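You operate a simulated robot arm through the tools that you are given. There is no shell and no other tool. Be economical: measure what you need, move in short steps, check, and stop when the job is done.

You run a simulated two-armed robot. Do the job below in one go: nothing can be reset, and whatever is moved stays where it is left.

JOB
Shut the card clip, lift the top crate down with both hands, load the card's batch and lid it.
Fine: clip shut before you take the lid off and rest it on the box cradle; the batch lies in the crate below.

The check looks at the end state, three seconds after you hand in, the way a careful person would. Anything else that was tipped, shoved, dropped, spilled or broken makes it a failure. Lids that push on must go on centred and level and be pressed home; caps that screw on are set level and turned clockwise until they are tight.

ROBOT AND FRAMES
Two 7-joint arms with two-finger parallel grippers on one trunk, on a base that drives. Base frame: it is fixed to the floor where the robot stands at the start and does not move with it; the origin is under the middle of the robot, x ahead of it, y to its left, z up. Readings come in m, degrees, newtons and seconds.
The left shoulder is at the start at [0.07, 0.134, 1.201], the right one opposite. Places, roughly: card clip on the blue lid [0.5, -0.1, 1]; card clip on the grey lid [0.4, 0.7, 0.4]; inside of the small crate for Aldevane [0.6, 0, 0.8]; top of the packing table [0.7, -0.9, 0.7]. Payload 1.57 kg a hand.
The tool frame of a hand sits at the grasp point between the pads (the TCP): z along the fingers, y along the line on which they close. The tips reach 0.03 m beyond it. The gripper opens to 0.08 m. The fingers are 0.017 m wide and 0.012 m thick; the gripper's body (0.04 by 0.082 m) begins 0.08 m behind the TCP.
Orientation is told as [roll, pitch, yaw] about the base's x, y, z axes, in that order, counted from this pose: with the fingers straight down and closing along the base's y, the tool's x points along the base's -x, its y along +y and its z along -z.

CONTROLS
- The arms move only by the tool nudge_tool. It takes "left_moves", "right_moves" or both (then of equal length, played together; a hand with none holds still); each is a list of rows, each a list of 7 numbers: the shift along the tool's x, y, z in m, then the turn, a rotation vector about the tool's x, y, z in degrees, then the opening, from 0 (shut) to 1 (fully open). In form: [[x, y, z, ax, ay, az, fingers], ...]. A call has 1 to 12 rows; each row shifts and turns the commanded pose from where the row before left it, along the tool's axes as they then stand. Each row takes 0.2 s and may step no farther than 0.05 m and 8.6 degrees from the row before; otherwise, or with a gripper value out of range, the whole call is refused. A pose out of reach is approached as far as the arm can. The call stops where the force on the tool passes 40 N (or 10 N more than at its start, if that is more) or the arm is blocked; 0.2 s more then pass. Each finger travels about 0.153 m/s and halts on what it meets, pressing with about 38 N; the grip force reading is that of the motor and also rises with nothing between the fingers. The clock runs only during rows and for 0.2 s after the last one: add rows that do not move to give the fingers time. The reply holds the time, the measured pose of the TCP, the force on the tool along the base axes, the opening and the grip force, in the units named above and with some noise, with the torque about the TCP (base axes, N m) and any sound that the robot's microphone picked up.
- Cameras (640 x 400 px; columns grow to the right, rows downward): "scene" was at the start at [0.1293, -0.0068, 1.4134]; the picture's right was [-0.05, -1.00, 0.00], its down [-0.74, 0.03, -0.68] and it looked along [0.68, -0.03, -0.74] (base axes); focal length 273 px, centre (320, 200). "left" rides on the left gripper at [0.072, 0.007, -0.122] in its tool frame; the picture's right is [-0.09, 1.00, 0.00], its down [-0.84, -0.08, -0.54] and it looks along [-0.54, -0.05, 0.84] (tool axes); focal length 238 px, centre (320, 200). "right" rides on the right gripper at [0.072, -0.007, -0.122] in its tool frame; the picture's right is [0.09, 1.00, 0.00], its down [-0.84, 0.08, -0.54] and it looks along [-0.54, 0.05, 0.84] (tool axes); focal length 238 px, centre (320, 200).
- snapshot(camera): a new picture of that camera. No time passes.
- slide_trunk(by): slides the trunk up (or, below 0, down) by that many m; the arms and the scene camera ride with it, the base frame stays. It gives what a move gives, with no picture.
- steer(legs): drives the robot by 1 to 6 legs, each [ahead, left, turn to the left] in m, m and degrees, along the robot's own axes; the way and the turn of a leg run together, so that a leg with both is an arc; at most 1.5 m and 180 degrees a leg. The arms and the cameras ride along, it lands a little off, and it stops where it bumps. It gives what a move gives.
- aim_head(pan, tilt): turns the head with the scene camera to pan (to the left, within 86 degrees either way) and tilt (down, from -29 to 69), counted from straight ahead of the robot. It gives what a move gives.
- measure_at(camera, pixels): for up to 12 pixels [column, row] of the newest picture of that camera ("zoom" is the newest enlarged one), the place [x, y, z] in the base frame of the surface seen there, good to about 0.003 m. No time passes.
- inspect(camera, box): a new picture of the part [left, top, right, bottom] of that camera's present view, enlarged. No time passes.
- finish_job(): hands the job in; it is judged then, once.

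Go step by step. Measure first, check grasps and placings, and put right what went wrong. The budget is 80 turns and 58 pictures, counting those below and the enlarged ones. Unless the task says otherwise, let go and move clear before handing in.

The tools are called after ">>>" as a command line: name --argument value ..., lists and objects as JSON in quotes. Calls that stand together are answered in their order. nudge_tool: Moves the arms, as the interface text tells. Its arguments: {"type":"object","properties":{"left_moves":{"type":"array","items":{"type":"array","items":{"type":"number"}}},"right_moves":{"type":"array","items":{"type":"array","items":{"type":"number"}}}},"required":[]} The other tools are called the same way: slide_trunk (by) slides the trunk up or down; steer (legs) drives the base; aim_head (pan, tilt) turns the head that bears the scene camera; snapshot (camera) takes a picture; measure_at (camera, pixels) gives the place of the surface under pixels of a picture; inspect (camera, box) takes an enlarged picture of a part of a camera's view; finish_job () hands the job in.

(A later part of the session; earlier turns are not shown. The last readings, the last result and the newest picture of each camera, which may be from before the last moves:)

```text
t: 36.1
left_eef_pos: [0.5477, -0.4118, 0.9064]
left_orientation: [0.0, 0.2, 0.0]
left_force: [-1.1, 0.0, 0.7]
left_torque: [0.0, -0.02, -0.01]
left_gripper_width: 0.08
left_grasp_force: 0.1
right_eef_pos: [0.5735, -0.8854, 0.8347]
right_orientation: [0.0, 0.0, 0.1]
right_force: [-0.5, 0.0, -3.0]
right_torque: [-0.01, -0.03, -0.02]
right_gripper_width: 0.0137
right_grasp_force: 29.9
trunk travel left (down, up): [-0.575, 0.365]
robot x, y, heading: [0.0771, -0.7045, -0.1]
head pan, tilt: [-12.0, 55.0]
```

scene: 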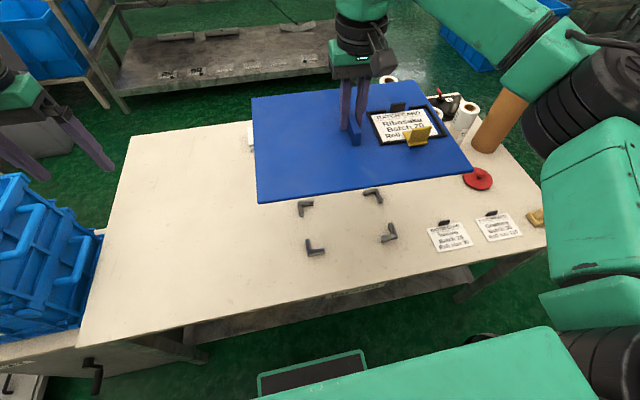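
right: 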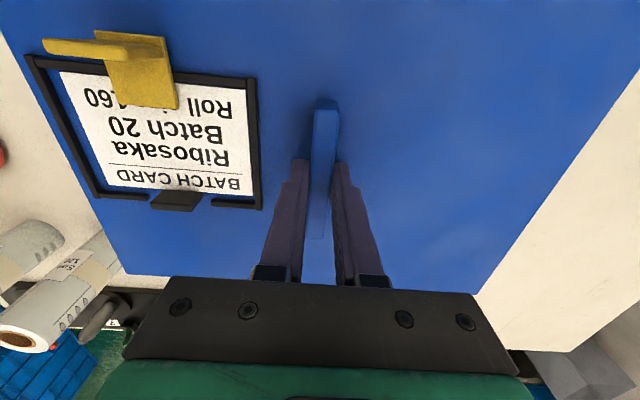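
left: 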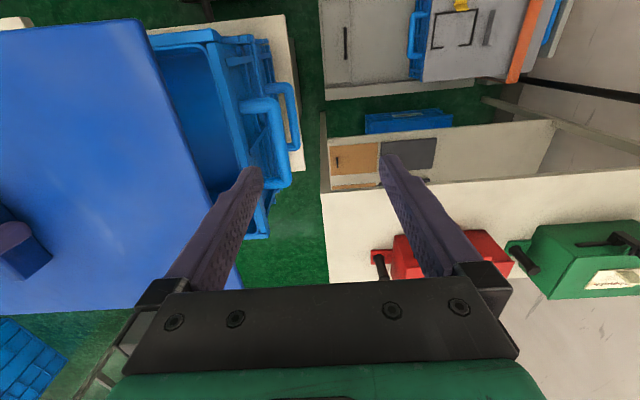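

All obstacles are clear of the lid's footprint. Lower to contact.

>>> nudge_tool --right_moves '[[0, 0, 0.015, 0, 0, 0, 0], [0, 0, 0.008, 0, 0, 0, 0], [0, 0, 0.005, 0, 0, 0, 0], [0, 0, 0.004, 0, 0, 0, 0]]'

>>> snapshot --camera "scene"

```text
t: 37.1
left_eef_pos: [0.5477, -0.4106, 0.9064]
left_orientation: [0.0, 0.0, -0.1]
left_force: [0.1, 0.6, 0.5]
left_torque: [-0.01, 0.01, 0.0]
left_gripper_width: 0.0798
left_grasp_force: 0.0
right_eef_pos: [0.5724, -0.8839, 0.8015]
right_orientation: [0.1, -0.1, 0.0]
right_force: [-1.4, -0.7, -3.0]
right_torque: [0.05, 0.0, 0.03]
right_gripper_width: 0.0137
right_grasp_force: 30.2
trunk travel left (down, up): [-0.575, 0.365]
robot x, y, heading: [0.0743, -0.7064, -0.1]
head pan, tilt: [-12.0, 55.0]
```

```text
28 pictures are left
```

scene: 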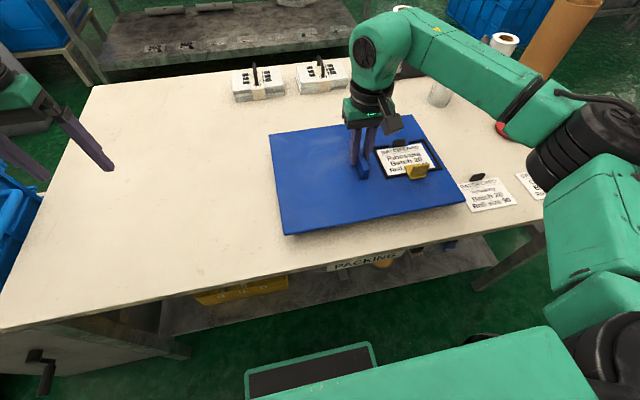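

>>> nudge_tool --right_moves '[[0, 0, 0.006, 0, 0, 0, 0], [0, 0, 0.005, 0, 0, 0, 0], [0, 0, 0.004, 0, 0, 0, 0], [0, 0, 0.003, 0, 0, 0, 0]]'

```text
t: 38.1
left_eef_pos: [0.5469, -0.4121, 0.9067]
left_orientation: [0.0, 0.0, 0.1]
left_force: [-0.8, 0.9, -0.1]
left_torque: [0.02, 0.01, 0.02]
left_gripper_width: 0.0799
left_grasp_force: 0.0
right_eef_pos: [0.5715, -0.8837, 0.7865]
right_orientation: [0.1, -0.2, -0.1]
right_force: [2.6, -1.8, 12.4]
right_torque: [-0.06, 0.54, 0.02]
right_gripper_width: 0.0136
right_grasp_force: 30.2
trunk travel left (down, up): [-0.575, 0.365]
robot x, y, heading: [0.0775, -0.7049, 0.2]
head pan, tilt: [-12.0, 55.0]
```

Contact at TCP z 0.7865: the lid rests on the bracket tops. Release and rise.

>>> nudge_tool --right_moves '[[0, 0, -0.001, 0, 0, 0, 0.3], [0, 0, 0, 0, 0, 0, 0.5], [0, 0, 0, 0, 0, 0, 0.5], [0, 0, -0.03, 0, 0, 0, 0.5], [0, 0, -0.045, 0, 0, 0, 0.5], [0, 0, -0.045, 0, 0, 0, 0.5]]'

>>> snapshot --camera "right"

>>> measure_at --camera "right" --pixels '[[200, 40], [450, 40], [450, 250], [200, 250], [330, 20], [520, 200]]'

```text
t: 39.5
left_eef_pos: [0.5471, -0.4108, 0.9057]
left_orientation: [-0.1, 0.0, 0.0]
left_force: [-1.1, 0.3, -0.4]
left_torque: [-0.01, 0.0, 0.01]
left_gripper_width: 0.08
left_grasp_force: 0.0
right_eef_pos: [0.5718, -0.8849, 0.9047]
right_orientation: [-0.1, 0.0, 0.0]
right_force: [-0.2, 0.1, -0.3]
right_torque: [-0.01, 0.02, 0.01]
right_gripper_width: 0.04
right_grasp_force: 0.0
trunk travel left (down, up): [-0.575, 0.365]
robot x, y, heading: [0.0814, -0.7022, -0.1]
head pan, tilt: [-12.0, 55.0]
```

```text
27 pictures are left
```

right: 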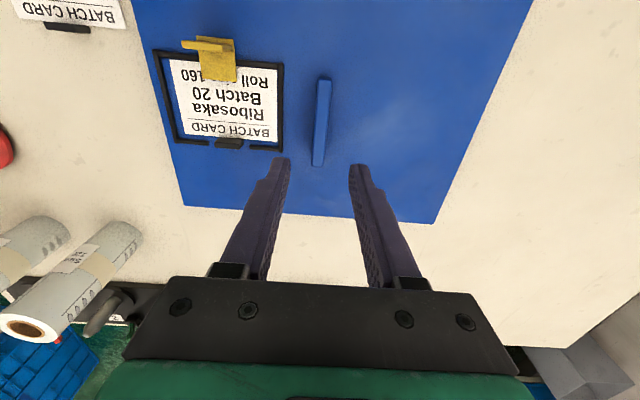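

```text
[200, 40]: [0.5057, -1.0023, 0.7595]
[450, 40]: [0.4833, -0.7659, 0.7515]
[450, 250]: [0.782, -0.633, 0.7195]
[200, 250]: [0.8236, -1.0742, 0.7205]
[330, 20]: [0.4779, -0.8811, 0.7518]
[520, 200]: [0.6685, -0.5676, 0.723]
```

The lid rests level on the brackets (z≈0.752 at both ends). Now raise the trunk, return to the crates and look into the open crate.

>>> slide_trunk --by 0.2

>>> steer --legs '[[-0.05, 0.36, 0], [-0.03, 0.36, 0]]'

>>> aim_head --pan -2 --tilt 55

>>> snapshot --camera "scene"

```text
t: 41.7
left_eef_pos: [0.5478, -0.411, 1.1062]
left_orientation: [0.0, -0.1, 0.0]
left_force: [0.6, 0.2, -0.5]
left_torque: [0.02, 0.0, -0.01]
left_gripper_width: 0.0799
left_grasp_force: 0.1
right_eef_pos: [0.573, -0.8854, 1.1045]
right_orientation: [0.0, 0.1, 0.0]
right_force: [-0.2, 0.8, -0.6]
right_torque: [0.03, 0.02, -0.03]
right_gripper_width: 0.0399
right_grasp_force: 0.1
trunk travel left (down, up): [-0.775, 0.165]
robot x, y, heading: [0.0789, -0.7063, -0.1]
head pan, tilt: [-12.0, 55.0]
```

```text
t: 45.9
left_eef_pos: [0.4557, 0.2998, 1.1069]
left_orientation: [0.0, 0.0, 1.0]
left_force: [-0.1, -0.7, 0.5]
left_torque: [0.01, 0.0, 0.01]
left_gripper_width: 0.0795
left_grasp_force: 0.2
right_eef_pos: [0.4881, -0.1725, 1.1028]
right_orientation: [0.0, 0.0, 0.9]
right_force: [0.6, -0.1, 1.1]
right_torque: [0.0, 0.02, 0.01]
right_gripper_width: 0.0401
right_grasp_force: 0.0
trunk travel left (down, up): [-0.775, 0.165]
robot x, y, heading: [-0.0112, 0.0006, 1.1]
head pan, tilt: [-12.0, 55.0]
```

```text
t: 46.6
left_eef_pos: [0.4553, 0.301, 1.1053]
left_orientation: [-0.1, 0.0, 1.0]
left_force: [-0.5, 0.5, -0.1]
left_torque: [-0.01, 0.0, -0.03]
left_gripper_width: 0.08
left_grasp_force: 0.1
right_eef_pos: [0.4886, -0.171, 1.1039]
right_orientation: [0.0, -0.1, 1.1]
right_force: [0.1, 0.0, -0.6]
right_torque: [0.01, 0.03, -0.01]
right_gripper_width: 0.0401
right_grasp_force: 0.0
trunk travel left (down, up): [-0.775, 0.165]
robot x, y, heading: [-0.0095, -0.0, 1.1]
head pan, tilt: [-2.0, 55.0]
```

```text
26 pictures are left
```

scene: 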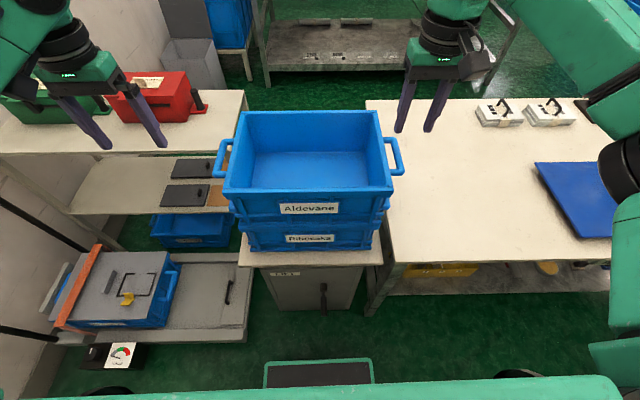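

The Aldevane crate is empty, with U-handles at (225,158) and (400,155). I'll measure handle bars, walls, and free table space.

>>> inspect --camera "scene" --box '[205, 100, 415, 260]'

>>> measure_at --camera "zoom" --pixels '[[38, 165], [25, 222], [50, 122], [32, 190], [590, 160], [608, 215], [583, 122], [545, 170], [80, 190], [320, 60], [320, 285], [320, 345]]'

>>> measure_at --camera "scene" --pixels '[[400, 255], [368, 102], [590, 232], [395, 140], [260, 250], [375, 250], [227, 158], [397, 155], [221, 175], [404, 172], [310, 120], [310, 230]]'

```text
2.50 times, centred on (310, 180) of scene
```

zoom: 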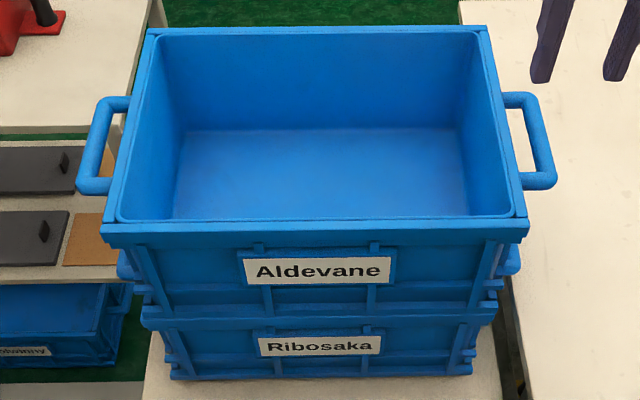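

```text
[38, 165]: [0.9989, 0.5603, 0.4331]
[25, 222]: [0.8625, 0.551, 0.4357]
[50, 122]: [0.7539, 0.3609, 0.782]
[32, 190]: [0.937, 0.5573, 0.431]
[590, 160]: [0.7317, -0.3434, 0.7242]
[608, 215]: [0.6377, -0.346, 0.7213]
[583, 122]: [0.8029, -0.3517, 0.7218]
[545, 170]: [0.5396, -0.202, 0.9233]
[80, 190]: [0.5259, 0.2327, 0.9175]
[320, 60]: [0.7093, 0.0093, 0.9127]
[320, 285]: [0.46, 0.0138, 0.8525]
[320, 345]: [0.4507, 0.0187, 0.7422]
```

```text
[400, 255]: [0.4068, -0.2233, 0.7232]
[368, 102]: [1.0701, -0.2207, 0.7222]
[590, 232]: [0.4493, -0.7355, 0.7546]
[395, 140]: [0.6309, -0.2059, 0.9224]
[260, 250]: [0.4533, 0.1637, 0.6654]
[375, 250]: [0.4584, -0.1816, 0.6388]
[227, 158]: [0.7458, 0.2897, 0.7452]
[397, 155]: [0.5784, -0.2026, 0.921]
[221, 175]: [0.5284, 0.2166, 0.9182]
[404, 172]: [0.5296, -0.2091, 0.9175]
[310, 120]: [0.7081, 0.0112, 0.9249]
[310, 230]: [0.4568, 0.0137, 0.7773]
```

Handles are symmetric about y≈0.0145, bars at y≈+0.231/−0.203, x 0.526–0.64, top z≈0.923. I'll drive forward and straighten, then position both hands above the bars.

>>> steer --legs '[[0.09, 0, -1.1]]'

>>> snapshot --camera "scene"

>>> measure_at --camera "scene" --pixels '[[217, 175], [211, 195], [223, 160], [403, 160], [410, 190], [407, 175], [214, 185], [219, 168], [405, 167], [408, 183]]'

```text
t: 47.7
left_eef_pos: [0.5451, 0.2938, 1.1067]
left_orientation: [0.0, -0.2, 0.1]
left_force: [0.1, -1.1, 0.0]
left_torque: [0.01, 0.01, -0.03]
left_gripper_width: 0.0803
left_grasp_force: 0.0
right_eef_pos: [0.5698, -0.1787, 1.105]
right_orientation: [0.1, -0.1, 0.0]
right_force: [0.2, 0.6, 1.3]
right_torque: [0.0, -0.02, -0.03]
right_gripper_width: 0.0402
right_grasp_force: 0.0
trunk travel left (down, up): [-0.775, 0.165]
robot x, y, heading: [0.0789, 0.0006, -0.1]
head pan, tilt: [-2.0, 55.0]
```

```text
24 pictures are left
```

scene: 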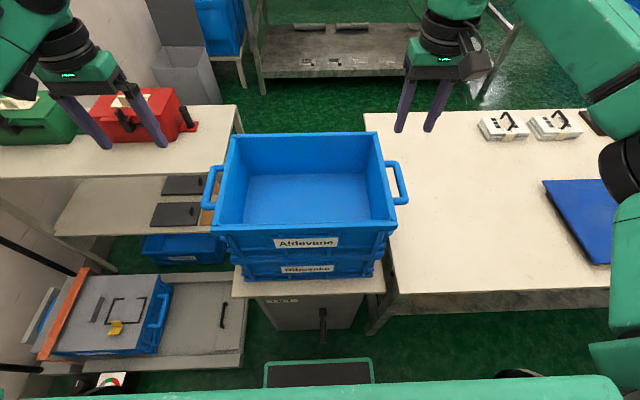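

```text
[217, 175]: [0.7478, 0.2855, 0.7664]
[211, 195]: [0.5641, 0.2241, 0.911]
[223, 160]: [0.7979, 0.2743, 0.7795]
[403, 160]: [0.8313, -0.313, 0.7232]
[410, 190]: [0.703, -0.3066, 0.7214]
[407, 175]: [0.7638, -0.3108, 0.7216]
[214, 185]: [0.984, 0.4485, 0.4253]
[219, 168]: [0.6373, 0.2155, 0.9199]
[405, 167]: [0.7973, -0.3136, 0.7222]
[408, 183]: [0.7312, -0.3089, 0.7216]
```

>>> inspect --camera "scene" --box '[190, 120, 420, 270]'

>>> measure_at --camera "zoom" --pixels '[[46, 175], [40, 200], [52, 150], [35, 220], [583, 150], [592, 200], [587, 175], [577, 125], [590, 190], [75, 200], [550, 200], [60, 230]]'

```text
2.67 times, centred on (305, 195) of scene
```

zoom: 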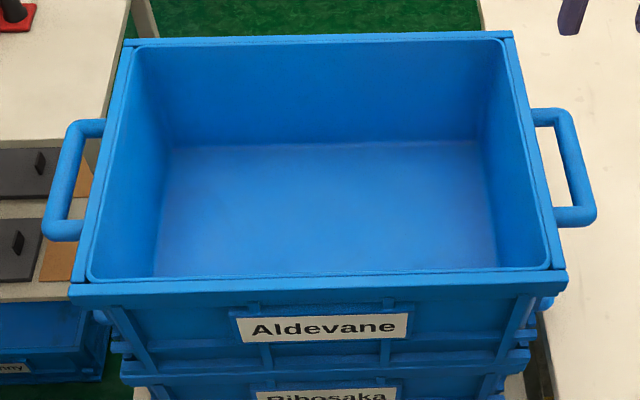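

```text
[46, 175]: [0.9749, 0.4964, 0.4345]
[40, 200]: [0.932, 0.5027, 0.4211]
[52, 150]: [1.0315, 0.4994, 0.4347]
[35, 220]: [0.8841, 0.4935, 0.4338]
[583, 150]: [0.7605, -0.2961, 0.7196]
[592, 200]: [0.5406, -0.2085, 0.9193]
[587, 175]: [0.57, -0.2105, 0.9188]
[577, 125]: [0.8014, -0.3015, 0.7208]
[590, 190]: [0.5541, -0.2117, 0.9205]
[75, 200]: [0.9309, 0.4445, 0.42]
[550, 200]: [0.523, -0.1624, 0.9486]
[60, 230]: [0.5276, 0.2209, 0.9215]
```

>>> measure_at --camera "zoom" --pixels '[[54, 205], [64, 175], [70, 150], [86, 125], [575, 180], [566, 140], [550, 118], [578, 210], [92, 200], [100, 160], [540, 170], [535, 140]]'

```text
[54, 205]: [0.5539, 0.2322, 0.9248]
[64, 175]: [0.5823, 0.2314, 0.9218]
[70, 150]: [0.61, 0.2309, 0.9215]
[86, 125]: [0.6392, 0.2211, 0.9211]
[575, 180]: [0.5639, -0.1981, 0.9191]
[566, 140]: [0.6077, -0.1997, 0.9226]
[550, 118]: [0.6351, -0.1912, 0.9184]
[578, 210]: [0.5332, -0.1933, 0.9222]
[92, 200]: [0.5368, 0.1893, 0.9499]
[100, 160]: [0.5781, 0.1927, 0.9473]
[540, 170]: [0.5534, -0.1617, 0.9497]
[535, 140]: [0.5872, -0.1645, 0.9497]
```

Bars: left at y 0.2315, right at y −0.2025, centre height ≈0.915; grip at x 0.584. Both hands go down around the bars, half open.

>>> nudge_tool --left_moves '[[-0.0195, -0.031, 0, 0, 0, 0, 0.5], [-0.0195, -0.0313, 0, 0, 0, 0, 0.5], [0, 0, 0.045, 0, 0, 0, 0.5], [0, 0, 0.045, 0, 0, 0, 0.5], [0, 0, 0.04, 0, 0, 0, 0.5], [0, 0, 0, 0, 0, 0, 0.5]]' --right_moves '[[-0.0071, -0.0119, 0, 0, 0, 0, 0.5], [-0.0071, -0.0119, 0, 0, 0, 0, 0.5], [0, 0, 0.045, 0, 0, 0, 0.5], [0, 0, 0.045, 0, 0, 0, 0.5], [0, 0, 0.04, 0, 0, 0, 0.5], [0, 0, 0, 0, 0, 0, 0.5]]'

>>> snapshot --camera "left"

>>> snapshot --camera "right"

```text
t: 49.1
left_eef_pos: [0.5842, 0.2284, 0.9793]
left_orientation: [0.0, 0.0, 0.0]
left_force: [-0.4, -0.6, -0.1]
left_torque: [0.02, 0.0, -0.01]
left_gripper_width: 0.0398
left_grasp_force: 0.0
right_eef_pos: [0.5871, -0.2003, 0.9743]
right_orientation: [0.0, -0.1, -0.1]
right_force: [-0.2, -1.0, 0.0]
right_torque: [0.0, -0.02, 0.03]
right_gripper_width: 0.04
right_grasp_force: 0.0
trunk travel left (down, up): [-0.775, 0.165]
robot x, y, heading: [0.0788, 0.0006, -0.1]
head pan, tilt: [-2.0, 55.0]
```

```text
22 pictures are left
```

left: 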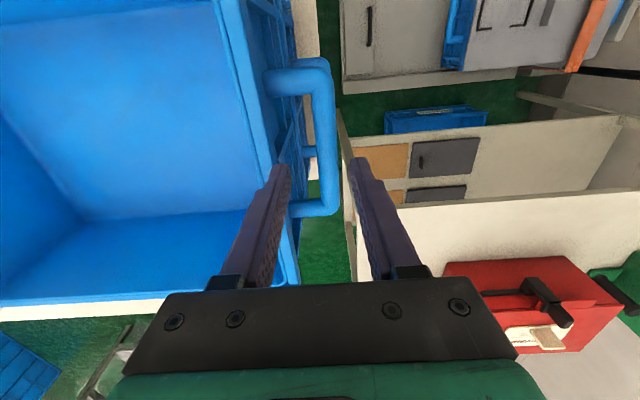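

```text
21 pictures are left
```

right: 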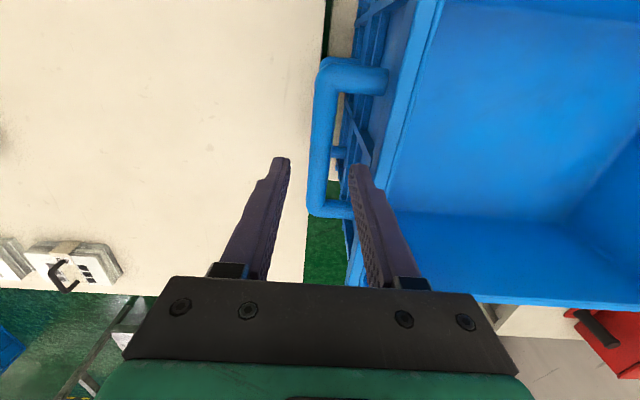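

Both bars sit between the fingers. Lower onto them and close both grips.

>>> nudge_tool --left_moves '[[0, 0.003, 0.03, 0, 0, 0, 0.5], [0, 0, 0.034, 0, 0, 0, 0.5], [0, 0, 0, 0, 0, 0, 0.5], [0, 0, 0, 0, 0, 0, 0], [0, 0, 0, 0, 0, 0, 0], [0, 0, 0, 0, 0, 0, 0]]' --right_moves '[[0.002, -0.002, 0.03, 0, 0, 0, 0.5], [0, 0, 0.03, 0, 0, 0, 0.5], [0, 0, 0, 0, 0, 0, 0.5], [0, 0, 0, 0, 0, 0, 0], [0, 0, 0, 0, 0, 0, 0], [0, 0, 0, 0, 0, 0, 0]]'

```text
t: 50.5
left_eef_pos: [0.5866, 0.2338, 0.9122]
left_orientation: [-0.2, 0.1, -0.1]
left_force: [-2.3, -16.1, 0.0]
left_torque: [0.02, -0.14, 0.03]
left_gripper_width: 0.0177
left_grasp_force: 32.6
right_eef_pos: [0.5851, -0.202, 0.9142]
right_orientation: [0.1, 0.0, 0.2]
right_force: [0.7, 18.2, 0.6]
right_torque: [0.03, -0.07, -0.12]
right_gripper_width: 0.0174
right_grasp_force: 32.4
trunk travel left (down, up): [-0.775, 0.165]
robot x, y, heading: [0.0784, 0.001, 0.2]
head pan, tilt: [-2.0, 55.0]
```

Both grips hold (17.5 mm bars), with a slight outward stretch of ~16 N. I'll ease each hand 2.5 mm inward and lift slowly.

>>> nudge_tool --left_moves '[[0, -0.0025, 0, 0, 0, 0, 0], [0, 0, -0.003, 0, 0, 0, 0], [0, 0, -0.004, 0, 0, 0, 0], [0, 0, -0.005, 0, 0, 0, 0]]' --right_moves '[[0, 0.0025, 0, 0, 0, 0, 0], [0, 0, -0.003, 0, 0, 0, 0], [0, 0, -0.004, 0, 0, 0, 0], [0, 0, -0.005, 0, 0, 0, 0]]'

```text
t: 51.5
left_eef_pos: [0.5882, 0.2328, 0.9233]
left_orientation: [0.0, 0.1, 0.1]
left_force: [-1.5, -1.2, -3.2]
left_torque: [0.02, 0.39, -0.17]
left_gripper_width: 0.0175
left_grasp_force: 32.4
right_eef_pos: [0.5865, -0.2035, 0.9254]
right_orientation: [0.0, 0.1, -0.2]
right_force: [1.8, 3.4, -3.4]
right_torque: [0.03, -0.34, -0.22]
right_gripper_width: 0.0177
right_grasp_force: 32.8
trunk travel left (down, up): [-0.775, 0.165]
robot x, y, heading: [0.0777, -0.0011, 0.0]
head pan, tilt: [-2.0, 55.0]
```

Load is about 3.3 N per hand and rising together. Keep lifting in unison.

>>> nudge_tool --left_moves '[[0, 0, -0.01, 0, 0, 0, 0], [0, 0, -0.012, 0, 0, 0, 0], [0, 0, -0.015, 0, 0, 0, 0], [0, 0, -0.015, 0, 0, 0, 0], [0, 0, -0.015, 0, 0, 0, 0], [0, 0, -0.015, 0, 0, 0, 0]]' --right_moves '[[0, 0, -0.01, 0, 0, 0, 0], [0, 0, -0.012, 0, 0, 0, 0], [0, 0, -0.015, 0, 0, 0, 0], [0, 0, -0.015, 0, 0, 0, 0], [0, 0, -0.015, 0, 0, 0, 0], [0, 0, -0.015, 0, 0, 0, 0]]'

>>> snapshot --camera "scene"

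```text
t: 52.9
left_eef_pos: [0.5882, 0.2313, 1.0058]
left_orientation: [0.0, 0.1, 0.1]
left_force: [-0.7, 2.3, -3.6]
left_torque: [-0.06, 0.25, -0.06]
left_gripper_width: 0.0173
left_grasp_force: 32.2
right_eef_pos: [0.5858, -0.2038, 1.0066]
right_orientation: [0.0, 0.0, -0.1]
right_force: [0.0, -3.2, -2.8]
right_torque: [-0.09, -0.26, -0.02]
right_gripper_width: 0.0175
right_grasp_force: 32.3
trunk travel left (down, up): [-0.775, 0.165]
robot x, y, heading: [0.0778, 0.0003, 0.1]
head pan, tilt: [-2.0, 55.0]
```

```text
20 pictures are left
```

scene: 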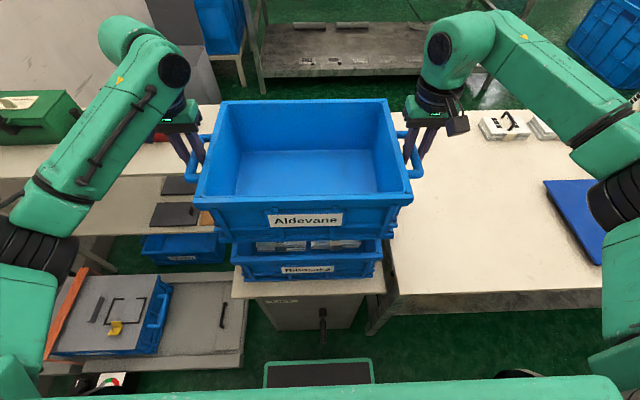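

The crate is up and level; two white strapped bundles lie in the Ribosaka crate below. I'll strafe right to set the crate on the free table area between the stand and the lid.

>>> nudge_tool --left_moves '[[0, 0, -0.02, 0, 0, 0, 0], [0, 0, -0.01, 0, 0, 0, 0]]' --right_moves '[[0, 0, -0.02, 0, 0, 0, 0], [0, 0, -0.01, 0, 0, 0, 0]]'

>>> steer --legs '[[0, -0.24, 0], [0, -0.24, 0]]'

>>> slide_trunk --by -0.15

>>> snapshot --camera "scene"

```text
t: 53.5
left_eef_pos: [0.5876, 0.2325, 1.0353]
left_orientation: [0.2, 0.1, 0.2]
left_force: [-1.4, 16.8, -2.8]
left_torque: [-0.06, -0.27, -0.42]
left_gripper_width: 0.0177
left_grasp_force: 32.7
right_eef_pos: [0.5857, -0.2036, 1.038]
right_orientation: [-0.2, 0.0, -0.2]
right_force: [1.5, -17.3, -3.3]
right_torque: [-0.03, 0.27, -0.22]
right_gripper_width: 0.0172
right_grasp_force: 32.2
trunk travel left (down, up): [-0.775, 0.165]
robot x, y, heading: [0.0804, 0.0023, 0.2]
head pan, tilt: [-2.0, 55.0]
```

```text
t: 56.6
left_eef_pos: [0.5884, -0.2429, 1.0338]
left_orientation: [0.1, 0.1, 0.2]
left_force: [-0.2, 30.6, -3.4]
left_torque: [-0.03, -0.08, -0.29]
left_gripper_width: 0.0175
left_grasp_force: 31.7
right_eef_pos: [0.5878, -0.6781, 1.036]
right_orientation: [-0.3, 0.0, 0.0]
right_force: [1.7, -30.4, -4.2]
right_torque: [-0.02, 0.09, -0.16]
right_gripper_width: 0.0175
right_grasp_force: 32.2
trunk travel left (down, up): [-0.775, 0.165]
robot x, y, heading: [0.0774, -0.4762, 0.1]
head pan, tilt: [-2.0, 55.0]
```

```text
t: 58.4
left_eef_pos: [0.5888, -0.2443, 0.8856]
left_orientation: [0.3, 0.2, 0.2]
left_force: [-1.5, 1.7, -3.4]
left_torque: [0.03, 0.09, -0.31]
left_gripper_width: 0.0177
left_grasp_force: 32.2
right_eef_pos: [0.5857, -0.6806, 0.8881]
right_orientation: [-0.3, -0.1, -0.2]
right_force: [0.3, -1.5, -4.4]
right_torque: [0.02, -0.12, -0.1]
right_gripper_width: 0.0174
right_grasp_force: 32.2
trunk travel left (down, up): [-0.625, 0.315]
robot x, y, heading: [0.0784, -0.4762, -0.3]
head pan, tilt: [-2.0, 55.0]
```

```text
19 pictures are left
```

scene: 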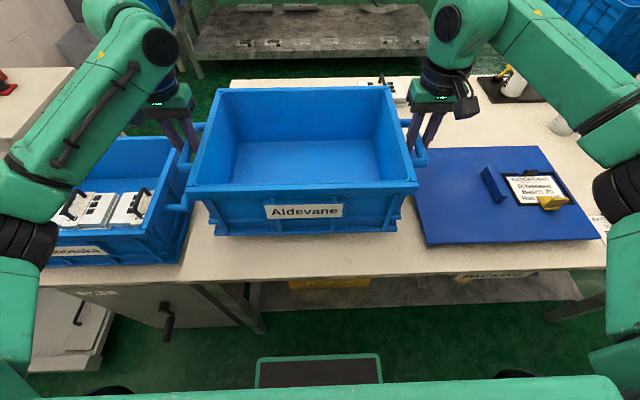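

The crate hovers above the clear table area, and the Ribosaka crate with two bundles is visible at left. Lower slowly to contact.

>>> nudge_tool --left_moves '[[0, 0, 0.015, 0, 0, 0, 0], [0, 0, 0.012, 0, 0, 0, 0], [0, 0, 0.008, 0, 0, 0, 0], [0, 0, 0.005, 0, 0, 0, 0], [0, 0, 0.003, 0, 0, 0, 0]]' --right_moves '[[0, 0, 0.015, 0, 0, 0, 0], [0, 0, 0.012, 0, 0, 0, 0], [0, 0, 0.009, 0, 0, 0, 0], [0, 0, 0.005, 0, 0, 0, 0], [0, 0, 0.003, 0, 0, 0, 0]]'

```text
t: 59.6
left_eef_pos: [0.5865, -0.2447, 0.8461]
left_orientation: [0.3, -0.3, 0.3]
left_force: [3.3, 0.1, 11.0]
left_torque: [0.01, 0.87, -0.25]
left_gripper_width: 0.0177
left_grasp_force: 32.1
right_eef_pos: [0.585, -0.68, 0.8466]
right_orientation: [0.0, -0.4, -0.2]
right_force: [4.9, -2.3, 13.6]
right_torque: [-0.02, 0.74, -0.12]
right_gripper_width: 0.0174
right_grasp_force: 32.2
trunk travel left (down, up): [-0.625, 0.315]
robot x, y, heading: [0.0783, -0.4771, 0.1]
head pan, tilt: [-2.0, 55.0]
```

Both hands report contact (11–14 N): the crate is down. Release and rise clear.

>>> nudge_tool --left_moves '[[0, 0, -0.002, 0, 0, 0, 0.2], [0, 0, 0, 0, 0, 0, 0.45], [0, 0, 0, 0, 0, 0, 0.45], [0, 0, -0.04, 0, 0, 0, 0.45], [0, 0, -0.045, 0, 0, 0, 0.45], [0, 0, -0.045, 0, 0, 0, 0.45]]' --right_moves '[[0, 0, -0.002, 0, 0, 0, 0.2], [0, 0, 0, 0, 0, 0, 0.45], [0, 0, 0, 0, 0, 0, 0.45], [0, 0, -0.04, 0, 0, 0, 0.45], [0, 0, -0.045, 0, 0, 0, 0.45], [0, 0, -0.045, 0, 0, 0, 0.45]]'

>>> aim_head --pan 30 --tilt 50

>>> inspect --camera "scene" --box '[180, 80, 500, 300]'

```text
t: 61.0
left_eef_pos: [0.5863, -0.2471, 0.9733]
left_orientation: [0.2, 0.0, 0.1]
left_force: [0.1, 0.0, 0.7]
left_torque: [-0.01, -0.02, -0.02]
left_gripper_width: 0.036
left_grasp_force: 0.2
right_eef_pos: [0.584, -0.6791, 0.978]
right_orientation: [-0.4, -0.1, -0.1]
right_force: [-0.1, 0.1, -0.7]
right_torque: [0.01, 0.01, 0.01]
right_gripper_width: 0.036
right_grasp_force: 0.1
trunk travel left (down, up): [-0.625, 0.315]
robot x, y, heading: [0.0832, -0.4775, -0.2]
head pan, tilt: [-2.0, 55.0]
```

```text
t: 62.0
left_eef_pos: [0.5856, -0.2461, 0.9717]
left_orientation: [0.2, 0.1, 0.2]
left_force: [-1.2, 0.3, 0.0]
left_torque: [0.02, -0.02, -0.02]
left_gripper_width: 0.0358
left_grasp_force: 0.0
right_eef_pos: [0.5848, -0.679, 0.9762]
right_orientation: [-0.4, -0.1, -0.2]
right_force: [0.7, 0.2, 0.1]
right_torque: [-0.01, 0.02, 0.02]
right_gripper_width: 0.0358
right_grasp_force: 0.1
trunk travel left (down, up): [-0.625, 0.315]
robot x, y, heading: [0.0813, -0.4765, -0.3]
head pan, tilt: [30.0, 50.0]
```

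```text
1.82 times, centred on (340, 190) of scene
```

zoom: 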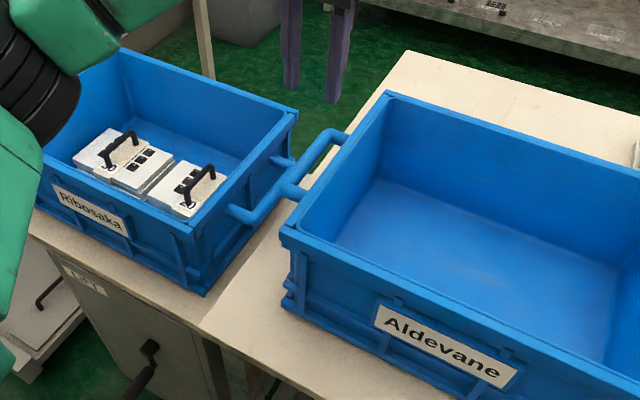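

The Ribosaka crate holds two or more white strapped bundles with black handles. I'll strafe left and inspect them closely.

>>> steer --legs '[[0, 0.45, 0]]'

>>> aim_head --pan 5 --tilt 60

>>> inspect --camera "scene" --box '[210, 120, 410, 260]'

>>> measure_at --camera "zoom" --pixels '[[100, 150], [200, 150], [300, 150], [400, 150], [500, 150], [200, 220], [300, 220], [400, 220], [320, 100], [320, 280], [320, 330], [500, 220]]'

```text
t: 64.7
left_eef_pos: [0.5868, 0.2091, 0.9723]
left_orientation: [0.2, 0.0, 0.3]
left_force: [-0.4, -0.3, -0.1]
left_torque: [-0.02, -0.04, 0.02]
left_gripper_width: 0.0358
left_grasp_force: 0.1
right_eef_pos: [0.5851, -0.2239, 0.9757]
right_orientation: [-0.3, 0.0, 0.0]
right_force: [-0.1, -0.1, -0.4]
right_torque: [-0.01, -0.02, 0.0]
right_gripper_width: 0.0361
right_grasp_force: 0.2
trunk travel left (down, up): [-0.625, 0.315]
robot x, y, heading: [0.0762, -0.0207, -0.2]
head pan, tilt: [30.0, 50.0]
```

```text
t: 65.6
left_eef_pos: [0.5861, 0.2096, 0.9719]
left_orientation: [0.2, 0.1, 0.4]
left_force: [-1.0, -0.6, 0.1]
left_torque: [0.04, -0.01, 0.01]
left_gripper_width: 0.0361
left_grasp_force: 0.2
right_eef_pos: [0.5849, -0.2235, 0.9768]
right_orientation: [-0.3, -0.1, 0.0]
right_force: [0.1, -0.3, -0.4]
right_torque: [-0.01, -0.01, -0.02]
right_gripper_width: 0.0359
right_grasp_force: 0.1
trunk travel left (down, up): [-0.625, 0.315]
robot x, y, heading: [0.0744, -0.0182, -0.0]
head pan, tilt: [5.0, 60.0]
```

```text
2.86 times, centred on (310, 190) of scene
```

zoom: 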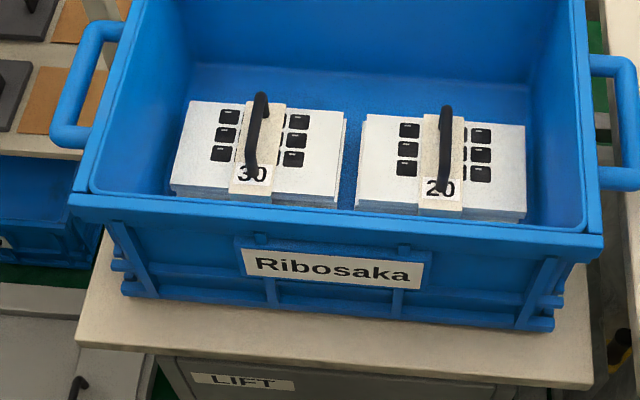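

```text
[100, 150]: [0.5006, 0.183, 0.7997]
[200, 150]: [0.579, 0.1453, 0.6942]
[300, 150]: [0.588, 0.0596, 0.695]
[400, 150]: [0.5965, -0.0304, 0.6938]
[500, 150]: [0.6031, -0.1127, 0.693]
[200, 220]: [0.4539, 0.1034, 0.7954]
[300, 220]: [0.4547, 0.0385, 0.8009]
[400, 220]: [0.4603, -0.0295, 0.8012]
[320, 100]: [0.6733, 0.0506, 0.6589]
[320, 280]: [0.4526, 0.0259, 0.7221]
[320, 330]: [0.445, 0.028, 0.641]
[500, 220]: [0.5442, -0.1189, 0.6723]
```

The bundles are numbered: left "30", right "20". The card wants Batch 20, so I take the right one; measure its handle.

>>> inspect --camera "scene" --box '[315, 140, 385, 205]'

>>> measure_at --camera "zoom" --pixels '[[328, 150], [326, 180], [322, 220], [318, 260], [312, 300], [305, 350], [250, 350], [460, 300], [100, 100], [350, 150], [590, 320], [70, 280]]'

```text
6.15 times, centred on (350, 172) of scene
```

zoom: 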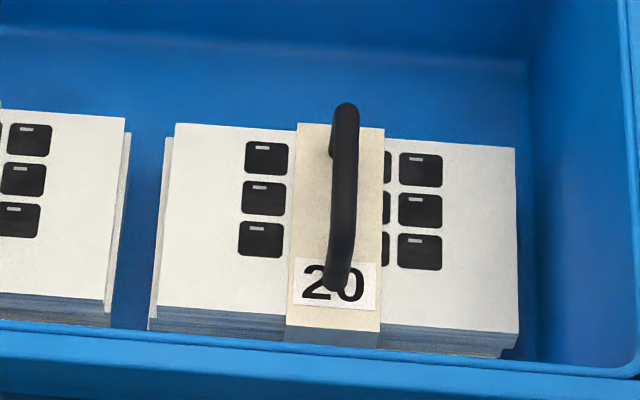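

```text
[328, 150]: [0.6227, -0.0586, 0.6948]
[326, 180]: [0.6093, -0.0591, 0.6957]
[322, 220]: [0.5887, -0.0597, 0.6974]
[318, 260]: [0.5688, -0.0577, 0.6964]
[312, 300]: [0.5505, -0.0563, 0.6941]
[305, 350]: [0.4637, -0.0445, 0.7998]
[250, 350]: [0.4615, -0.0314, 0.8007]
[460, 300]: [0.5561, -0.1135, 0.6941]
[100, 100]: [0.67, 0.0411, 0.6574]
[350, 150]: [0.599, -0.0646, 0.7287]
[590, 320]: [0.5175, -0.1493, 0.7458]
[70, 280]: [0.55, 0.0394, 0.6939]
```

>>> measure_at --camera "zoom" --pixels '[[346, 110], [347, 130], [345, 180], [342, 220], [339, 260], [337, 284], [166, 135], [515, 150], [515, 325], [155, 320], [345, 200]]'

```text
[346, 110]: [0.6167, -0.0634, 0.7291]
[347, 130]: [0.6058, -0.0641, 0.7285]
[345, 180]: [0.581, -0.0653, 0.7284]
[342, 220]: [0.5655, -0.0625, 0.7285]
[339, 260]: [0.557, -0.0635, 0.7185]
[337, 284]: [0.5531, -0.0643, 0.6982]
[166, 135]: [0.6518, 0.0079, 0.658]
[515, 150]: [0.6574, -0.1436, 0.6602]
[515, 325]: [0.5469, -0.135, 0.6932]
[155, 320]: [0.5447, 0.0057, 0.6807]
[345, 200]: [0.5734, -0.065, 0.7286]
```

Bundle 20's handle: x 0.557–0.617, y −0.064, top z 0.729; bundle top 0.695. Left hand goes up out of the way; right hand moves over the handle, then the trunk comes down.

>>> nudge_tool --right_moves '[[0, 0.04, 0, -0.3, 0, 0, 0.5], [-0.001, 0.04, 0, 0, 0, 0, 0.5], [-0.002, 0.04, 0, 0, 0, 0, 0.5], [0, 0.0395, 0, 0, 0, 0, 0.5], [0, 0, 0, 0, 0, 0, 0.5]]' --left_moves '[[0, 0, -0.05, 0, 0, 0, 0.5], [0, 0, -0.05, 0, 0, 0, 0.5], [0, 0.03, -0.03, 0, 0, 0, 0.5], [0, 0.04, 0, 0, 0, 0, 0.5], [0, 0, 0, 0, 0, 0, 0.5]]'

>>> slide_trunk --by -0.15

>>> nudge_tool --right_moves '[[0, 0, 0.03, 0, 0, 0, 0.5], [0, 0, 0, 0, 0, 0, 0.5]]'

>>> snapshot --camera "right"

```text
t: 66.8
left_eef_pos: [0.5857, 0.2794, 1.1048]
left_orientation: [0.3, 0.0, 0.3]
left_force: [0.5, -0.6, -0.5]
left_torque: [0.05, 0.01, 0.03]
left_gripper_width: 0.0403
left_grasp_force: 0.1
right_eef_pos: [0.5852, -0.0641, 0.9782]
right_orientation: [0.2, -0.1, -0.1]
right_force: [-0.7, -0.3, 0.8]
right_torque: [0.02, -0.02, 0.06]
right_gripper_width: 0.0398
right_grasp_force: 0.2
trunk travel left (down, up): [-0.625, 0.315]
robot x, y, heading: [0.0824, -0.0243, 0.3]
head pan, tilt: [5.0, 60.0]
```

```text
t: 68.5
left_eef_pos: [0.5837, 0.28, 0.9544]
left_orientation: [0.1, 0.0, 0.4]
left_force: [0.5, 0.0, -0.6]
left_torque: [0.04, 0.02, -0.01]
left_gripper_width: 0.0402
left_grasp_force: 0.0
right_eef_pos: [0.5838, -0.0635, 0.8279]
right_orientation: [0.0, -0.1, 0.0]
right_force: [-0.5, 0.5, -1.0]
right_torque: [0.0, 0.01, 0.01]
right_gripper_width: 0.04
right_grasp_force: 0.1
trunk travel left (down, up): [-0.475, 0.465]
robot x, y, heading: [0.0807, -0.0235, 0.1]
head pan, tilt: [5.0, 60.0]
```

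```text
t: 69.1
left_eef_pos: [0.5847, 0.2812, 0.9538]
left_orientation: [0.2, 0.0, 0.3]
left_force: [-0.6, 0.8, -0.2]
left_torque: [-0.02, -0.02, -0.01]
left_gripper_width: 0.0399
left_grasp_force: 0.0
right_eef_pos: [0.5836, -0.0636, 0.7979]
right_orientation: [0.0, 0.0, 0.1]
right_force: [-0.4, -0.6, -0.1]
right_torque: [0.0, 0.01, 0.0]
right_gripper_width: 0.04
right_grasp_force: 0.0
trunk travel left (down, up): [-0.475, 0.465]
robot x, y, heading: [0.08, -0.021, -0.0]
head pan, tilt: [5.0, 60.0]
```

```text
15 pictures are left
```

right: 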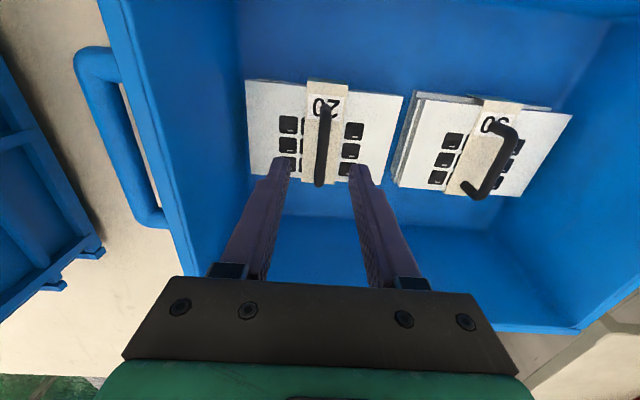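

The "20" handle is centred between the fingers. Descend to z≈0.727, close, and lift slowly.

>>> nudge_tool --right_moves '[[-0.003, 0, 0.035, 0, 0, 0, 0.5], [0, 0, 0.025, 0, 0, 0, 0.5], [0, 0, 0.01, 0, 0, 0, 0.5], [0, 0, 0, 0, 0, 0, 0], [0, 0, 0, 0, 0, 0, 0], [0, 0, 0, 0, 0, 0, 0], [0, 0, -0.004, 0, 0, 0, 0], [0, 0, -0.006, 0, 0, 0, 0], [0, 0, -0.01, 0, 0, 0, 0], [0, 0, 0, 0, 0, 0, 0]]'

```text
t: 71.3
left_eef_pos: [0.5835, 0.2804, 0.9538]
left_orientation: [0.2, 0.1, 0.3]
left_force: [0.3, 0.2, -1.4]
left_torque: [-0.02, 0.02, 0.03]
left_gripper_width: 0.04
left_grasp_force: 0.1
right_eef_pos: [0.5875, -0.0659, 0.7478]
right_orientation: [0.0, -0.2, 0.0]
right_force: [0.3, -0.2, -1.6]
right_torque: [-0.03, -0.02, 0.03]
right_gripper_width: 0.0091
right_grasp_force: 27.7
trunk travel left (down, up): [-0.475, 0.465]
robot x, y, heading: [0.0752, -0.0243, 0.1]
head pan, tilt: [5.0, 60.0]
```

Bundle held (9 mm handle, 1.6 N). Lift clear and strafe over the Aldevane crate (centre ≈ (0.584, −0.462)).

>>> nudge_tool --right_moves '[[0, 0, -0.02, 0, 0, 0, 0], [0, 0, -0.025, 0, 0, 0, 0], [0, 0, -0.025, 0, 0, 0, 0], [0, 0, -0.025, 0, 0, 0, 0]]'

>>> slide_trunk --by 0.2

>>> steer --legs '[[0, -0.2, 0], [0, -0.198, 0]]'

>>> aim_head --pan -5 --tilt 55

>>> snapshot --camera "scene"

```text
t: 72.3
left_eef_pos: [0.584, 0.2803, 0.9549]
left_orientation: [0.2, 0.0, 0.3]
left_force: [-0.1, -0.5, -0.2]
left_torque: [0.0, 0.01, 0.01]
left_gripper_width: 0.0402
left_grasp_force: 0.0
right_eef_pos: [0.586, -0.0656, 0.8419]
right_orientation: [0.0, -0.2, -0.1]
right_force: [-0.6, 0.2, -0.7]
right_torque: [0.0, -0.01, 0.02]
right_gripper_width: 0.0088
right_grasp_force: 27.6
trunk travel left (down, up): [-0.475, 0.465]
robot x, y, heading: [0.0805, -0.0236, 0.1]
head pan, tilt: [5.0, 60.0]
```

```text
t: 74.5
left_eef_pos: [0.5843, 0.2814, 1.1543]
left_orientation: [0.2, 0.1, 0.3]
left_force: [-0.1, 0.9, -1.2]
left_torque: [0.01, 0.02, -0.01]
left_gripper_width: 0.0401
left_grasp_force: 0.1
right_eef_pos: [0.5868, -0.0652, 1.0414]
right_orientation: [0.1, -0.1, -0.1]
right_force: [-0.9, 0.4, 0.0]
right_torque: [0.01, -0.03, 0.01]
right_gripper_width: 0.0091
right_grasp_force: 27.4
trunk travel left (down, up): [-0.675, 0.265]
robot x, y, heading: [0.0785, -0.021, 0.2]
head pan, tilt: [5.0, 60.0]
```

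```text
t: 77.2
left_eef_pos: [0.5836, -0.1004, 1.1537]
left_orientation: [0.1, 0.1, 0.8]
left_force: [-1.0, -0.6, 0.3]
left_torque: [-0.03, -0.01, 0.0]
left_gripper_width: 0.0397
left_grasp_force: 0.1
right_eef_pos: [0.5888, -0.447, 1.0415]
right_orientation: [-0.1, -0.1, 0.4]
right_force: [-0.3, -0.6, -0.9]
right_torque: [-0.03, -0.03, -0.06]
right_gripper_width: 0.009
right_grasp_force: 27.4
trunk travel left (down, up): [-0.675, 0.265]
robot x, y, heading: [0.0785, -0.4092, 0.5]
head pan, tilt: [5.0, 60.0]
```

```text
t: 78.0
left_eef_pos: [0.5831, -0.1026, 1.1545]
left_orientation: [0.3, 0.1, 1.0]
left_force: [0.4, 0.2, 0.7]
left_torque: [-0.01, 0.01, 0.01]
left_gripper_width: 0.0401
left_grasp_force: 0.0
right_eef_pos: [0.5883, -0.45, 1.0424]
right_orientation: [0.1, -0.2, 0.5]
right_force: [0.1, 0.7, -1.2]
right_torque: [0.01, 0.05, 0.0]
right_gripper_width: 0.0087
right_grasp_force: 27.6
trunk travel left (down, up): [-0.675, 0.265]
robot x, y, heading: [0.0793, -0.4046, 0.6]
head pan, tilt: [-5.0, 55.0]
```

```text
14 pictures are left
```

scene: 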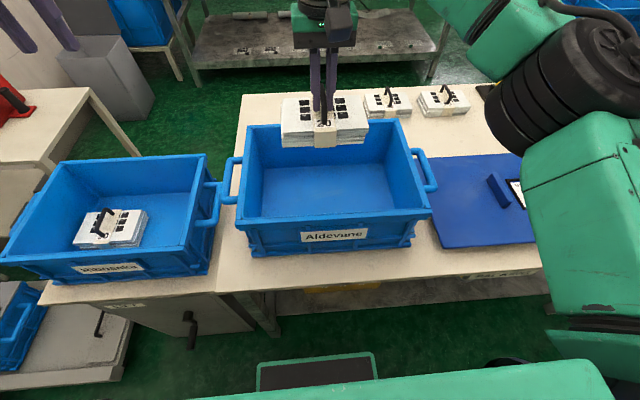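

Bundle 20 hangs over the Aldevane crate; floor there ≈0.740, so release TCP ≈0.809. Centre, lower by trunk, then gently to contact.

>>> nudge_tool --right_moves '[[0.003, -0.012, 0, 0, 0, 0.5, 0], [0, 0, 0, 0, 0, 0, 0]]'

>>> slide_trunk --by -0.13

>>> nudge_tool --right_moves '[[0, 0, 0.03, 0, 0, 0, 0], [0, 0, 0.03, 0, 0, 0, 0], [0, 0, 0.02, 0, 0, 0, 0], [0, 0, 0.01, 0, 0, 0, 0], [0, 0, 0.005, 0, 0, 0, 0], [0, 0, 0, 0, 0, 0, 0]]'

```text
t: 78.6
left_eef_pos: [0.5833, -0.1022, 1.1538]
left_orientation: [0.2, 0.1, 0.8]
left_force: [-0.7, 0.4, -0.9]
left_torque: [0.0, -0.01, 0.02]
left_gripper_width: 0.0399
left_grasp_force: 0.1
right_eef_pos: [0.5848, -0.4601, 1.0418]
right_orientation: [0.0, 0.0, 0.0]
right_force: [0.6, -0.2, -1.3]
right_torque: [0.02, -0.04, 0.01]
right_gripper_width: 0.0091
right_grasp_force: 27.3
trunk travel left (down, up): [-0.675, 0.265]
robot x, y, heading: [0.0825, -0.4097, 0.5]
head pan, tilt: [-5.0, 55.0]
```

```text
t: 80.1
left_eef_pos: [0.5837, -0.1018, 1.0252]
left_orientation: [0.3, 0.0, 0.8]
left_force: [0.1, -0.4, 0.1]
left_torque: [0.0, -0.01, 0.02]
left_gripper_width: 0.04
left_grasp_force: 0.0
right_eef_pos: [0.5838, -0.4617, 0.9126]
right_orientation: [-0.1, -0.2, 0.0]
right_force: [-0.4, -0.1, -1.7]
right_torque: [0.0, -0.01, 0.0]
right_gripper_width: 0.0091
right_grasp_force: 27.4
trunk travel left (down, up): [-0.545, 0.395]
robot x, y, heading: [0.0835, -0.4078, 0.5]
head pan, tilt: [-5.0, 55.0]
```

```text
t: 81.5
left_eef_pos: [0.5833, -0.1027, 1.0242]
left_orientation: [0.2, 0.1, 0.8]
left_force: [-0.2, 0.6, -0.1]
left_torque: [-0.02, -0.02, 0.02]
left_gripper_width: 0.0399
left_grasp_force: 0.1
right_eef_pos: [0.5862, -0.4602, 0.8171]
right_orientation: [0.0, -0.1, -0.1]
right_force: [-0.8, -0.2, -1.2]
right_torque: [0.0, 0.02, 0.03]
right_gripper_width: 0.0092
right_grasp_force: 27.4
trunk travel left (down, up): [-0.545, 0.395]
robot x, y, heading: [0.078, -0.4102, 0.6]
head pan, tilt: [-5.0, 55.0]
```

>>> nudge_tool --right_moves '[[0, 0, 0.004, 0, 0, 0, 0], [0, 0, 0.003, 0, 0, 0, 0], [0, 0, 0.002, 0, 0, 0, 0], [0, 0, 0, 0, 0, 0, 0]]'

```text
t: 82.5
left_eef_pos: [0.5833, -0.1027, 1.024]
left_orientation: [0.2, 0.0, 0.8]
left_force: [-0.5, 0.6, -0.8]
left_torque: [0.02, 0.0, 0.01]
left_gripper_width: 0.0403
left_grasp_force: 0.0
right_eef_pos: [0.5844, -0.4607, 0.8082]
right_orientation: [0.1, -0.2, -0.1]
right_force: [2.8, -2.4, 11.0]
right_torque: [0.0, 0.35, 0.02]
right_gripper_width: 0.0089
right_grasp_force: 27.2
trunk travel left (down, up): [-0.545, 0.395]
robot x, y, heading: [0.0782, -0.4085, 0.6]
head pan, tilt: [-5.0, 55.0]
```

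Contact on the floor (11 N). Release, rise, and check.

>>> nudge_tool --right_moves '[[0, 0, -0.002, 0, 0, 0, 0.2], [0, 0, 0, 0, 0, 0, 0.5], [0, 0, 0, 0, 0, 0, 0.5], [0, 0, -0.04, 0, 0, 0, 0.5], [0, 0, -0.045, 0, 0, 0, 0.5], [0, 0, -0.045, 0, 0, 0, 0.5], [0, 0, -0.045, 0, 0, 0, 0.5]]'

>>> slide_trunk --by 0.1

>>> snapshot --camera "scene"

>>> measure_at --camera "scene" --pixels '[[320, 215], [250, 190], [400, 185], [500, 190], [440, 240], [560, 235], [500, 205], [240, 210], [425, 200], [320, 130]]'

```text
t: 84.1
left_eef_pos: [0.5818, -0.1008, 1.0249]
left_orientation: [0.1, 0.0, 0.7]
left_force: [-0.1, 0.5, -0.2]
left_torque: [-0.03, -0.02, 0.03]
left_gripper_width: 0.04
left_grasp_force: 0.1
right_eef_pos: [0.584, -0.4578, 0.9877]
right_orientation: [0.0, 0.0, 0.0]
right_force: [0.1, 0.4, -0.6]
right_torque: [0.0, -0.03, -0.07]
right_gripper_width: 0.0402
right_grasp_force: 0.0
trunk travel left (down, up): [-0.545, 0.395]
robot x, y, heading: [0.0808, -0.4062, 0.5]
head pan, tilt: [-5.0, 55.0]
```

```text
t: 85.5
left_eef_pos: [0.5831, -0.1029, 1.1231]
left_orientation: [0.1, 0.1, 0.7]
left_force: [-0.1, 0.8, -0.4]
left_torque: [0.01, -0.04, 0.01]
left_gripper_width: 0.0401
left_grasp_force: 0.1
right_eef_pos: [0.5851, -0.4599, 1.0867]
right_orientation: [-0.1, -0.2, -0.1]
right_force: [-0.3, 0.5, -0.1]
right_torque: [0.01, -0.02, -0.01]
right_gripper_width: 0.0399
right_grasp_force: 0.1
trunk travel left (down, up): [-0.645, 0.295]
robot x, y, heading: [0.0811, -0.4078, 0.3]
head pan, tilt: [-5.0, 55.0]
```

```text
13 pictures are left
```

scene: 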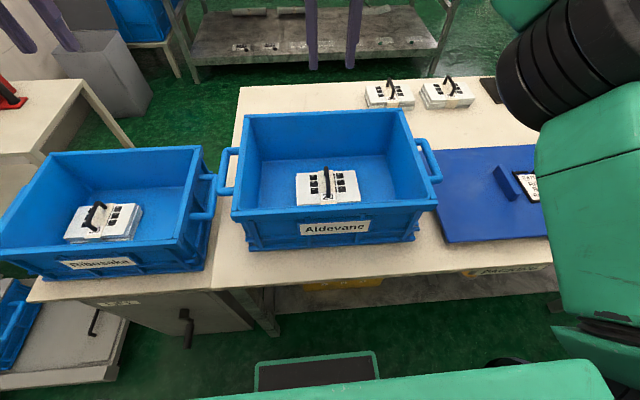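

```text
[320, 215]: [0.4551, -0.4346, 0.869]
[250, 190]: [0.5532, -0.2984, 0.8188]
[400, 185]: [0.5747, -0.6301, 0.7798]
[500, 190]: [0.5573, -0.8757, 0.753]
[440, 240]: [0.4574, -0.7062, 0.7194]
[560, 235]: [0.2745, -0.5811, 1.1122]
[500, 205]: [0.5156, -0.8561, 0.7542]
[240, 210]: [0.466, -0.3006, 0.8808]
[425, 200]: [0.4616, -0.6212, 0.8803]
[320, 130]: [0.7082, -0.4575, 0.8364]
```

Bundle 20 lies flat in the Aldevane crate. I'll zoom to measure the crate rim corners for accurate lid placement.

>>> inspect --camera "scene" --box '[215, 95, 450, 245]'

>>> measure_at --camera "zoom" --pixels '[[58, 300], [70, 200], [85, 70], [595, 270], [560, 160], [520, 60], [200, 310], [400, 298], [300, 48], [450, 42], [66, 240], [578, 220]]'

```text
2.67 times, centred on (332, 170) of scene
```

zoom: 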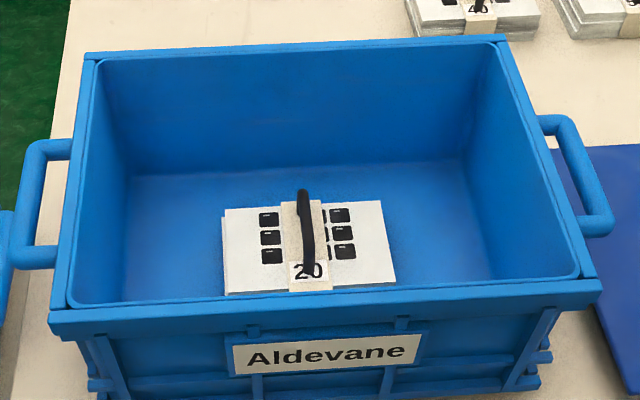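

```text
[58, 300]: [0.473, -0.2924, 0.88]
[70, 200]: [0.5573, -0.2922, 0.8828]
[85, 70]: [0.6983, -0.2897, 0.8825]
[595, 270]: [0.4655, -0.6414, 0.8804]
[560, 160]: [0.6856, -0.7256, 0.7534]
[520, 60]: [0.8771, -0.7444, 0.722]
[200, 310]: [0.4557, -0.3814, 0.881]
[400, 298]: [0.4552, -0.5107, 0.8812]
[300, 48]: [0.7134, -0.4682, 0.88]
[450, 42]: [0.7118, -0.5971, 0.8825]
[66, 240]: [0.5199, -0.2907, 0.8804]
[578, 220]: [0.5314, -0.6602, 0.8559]
```

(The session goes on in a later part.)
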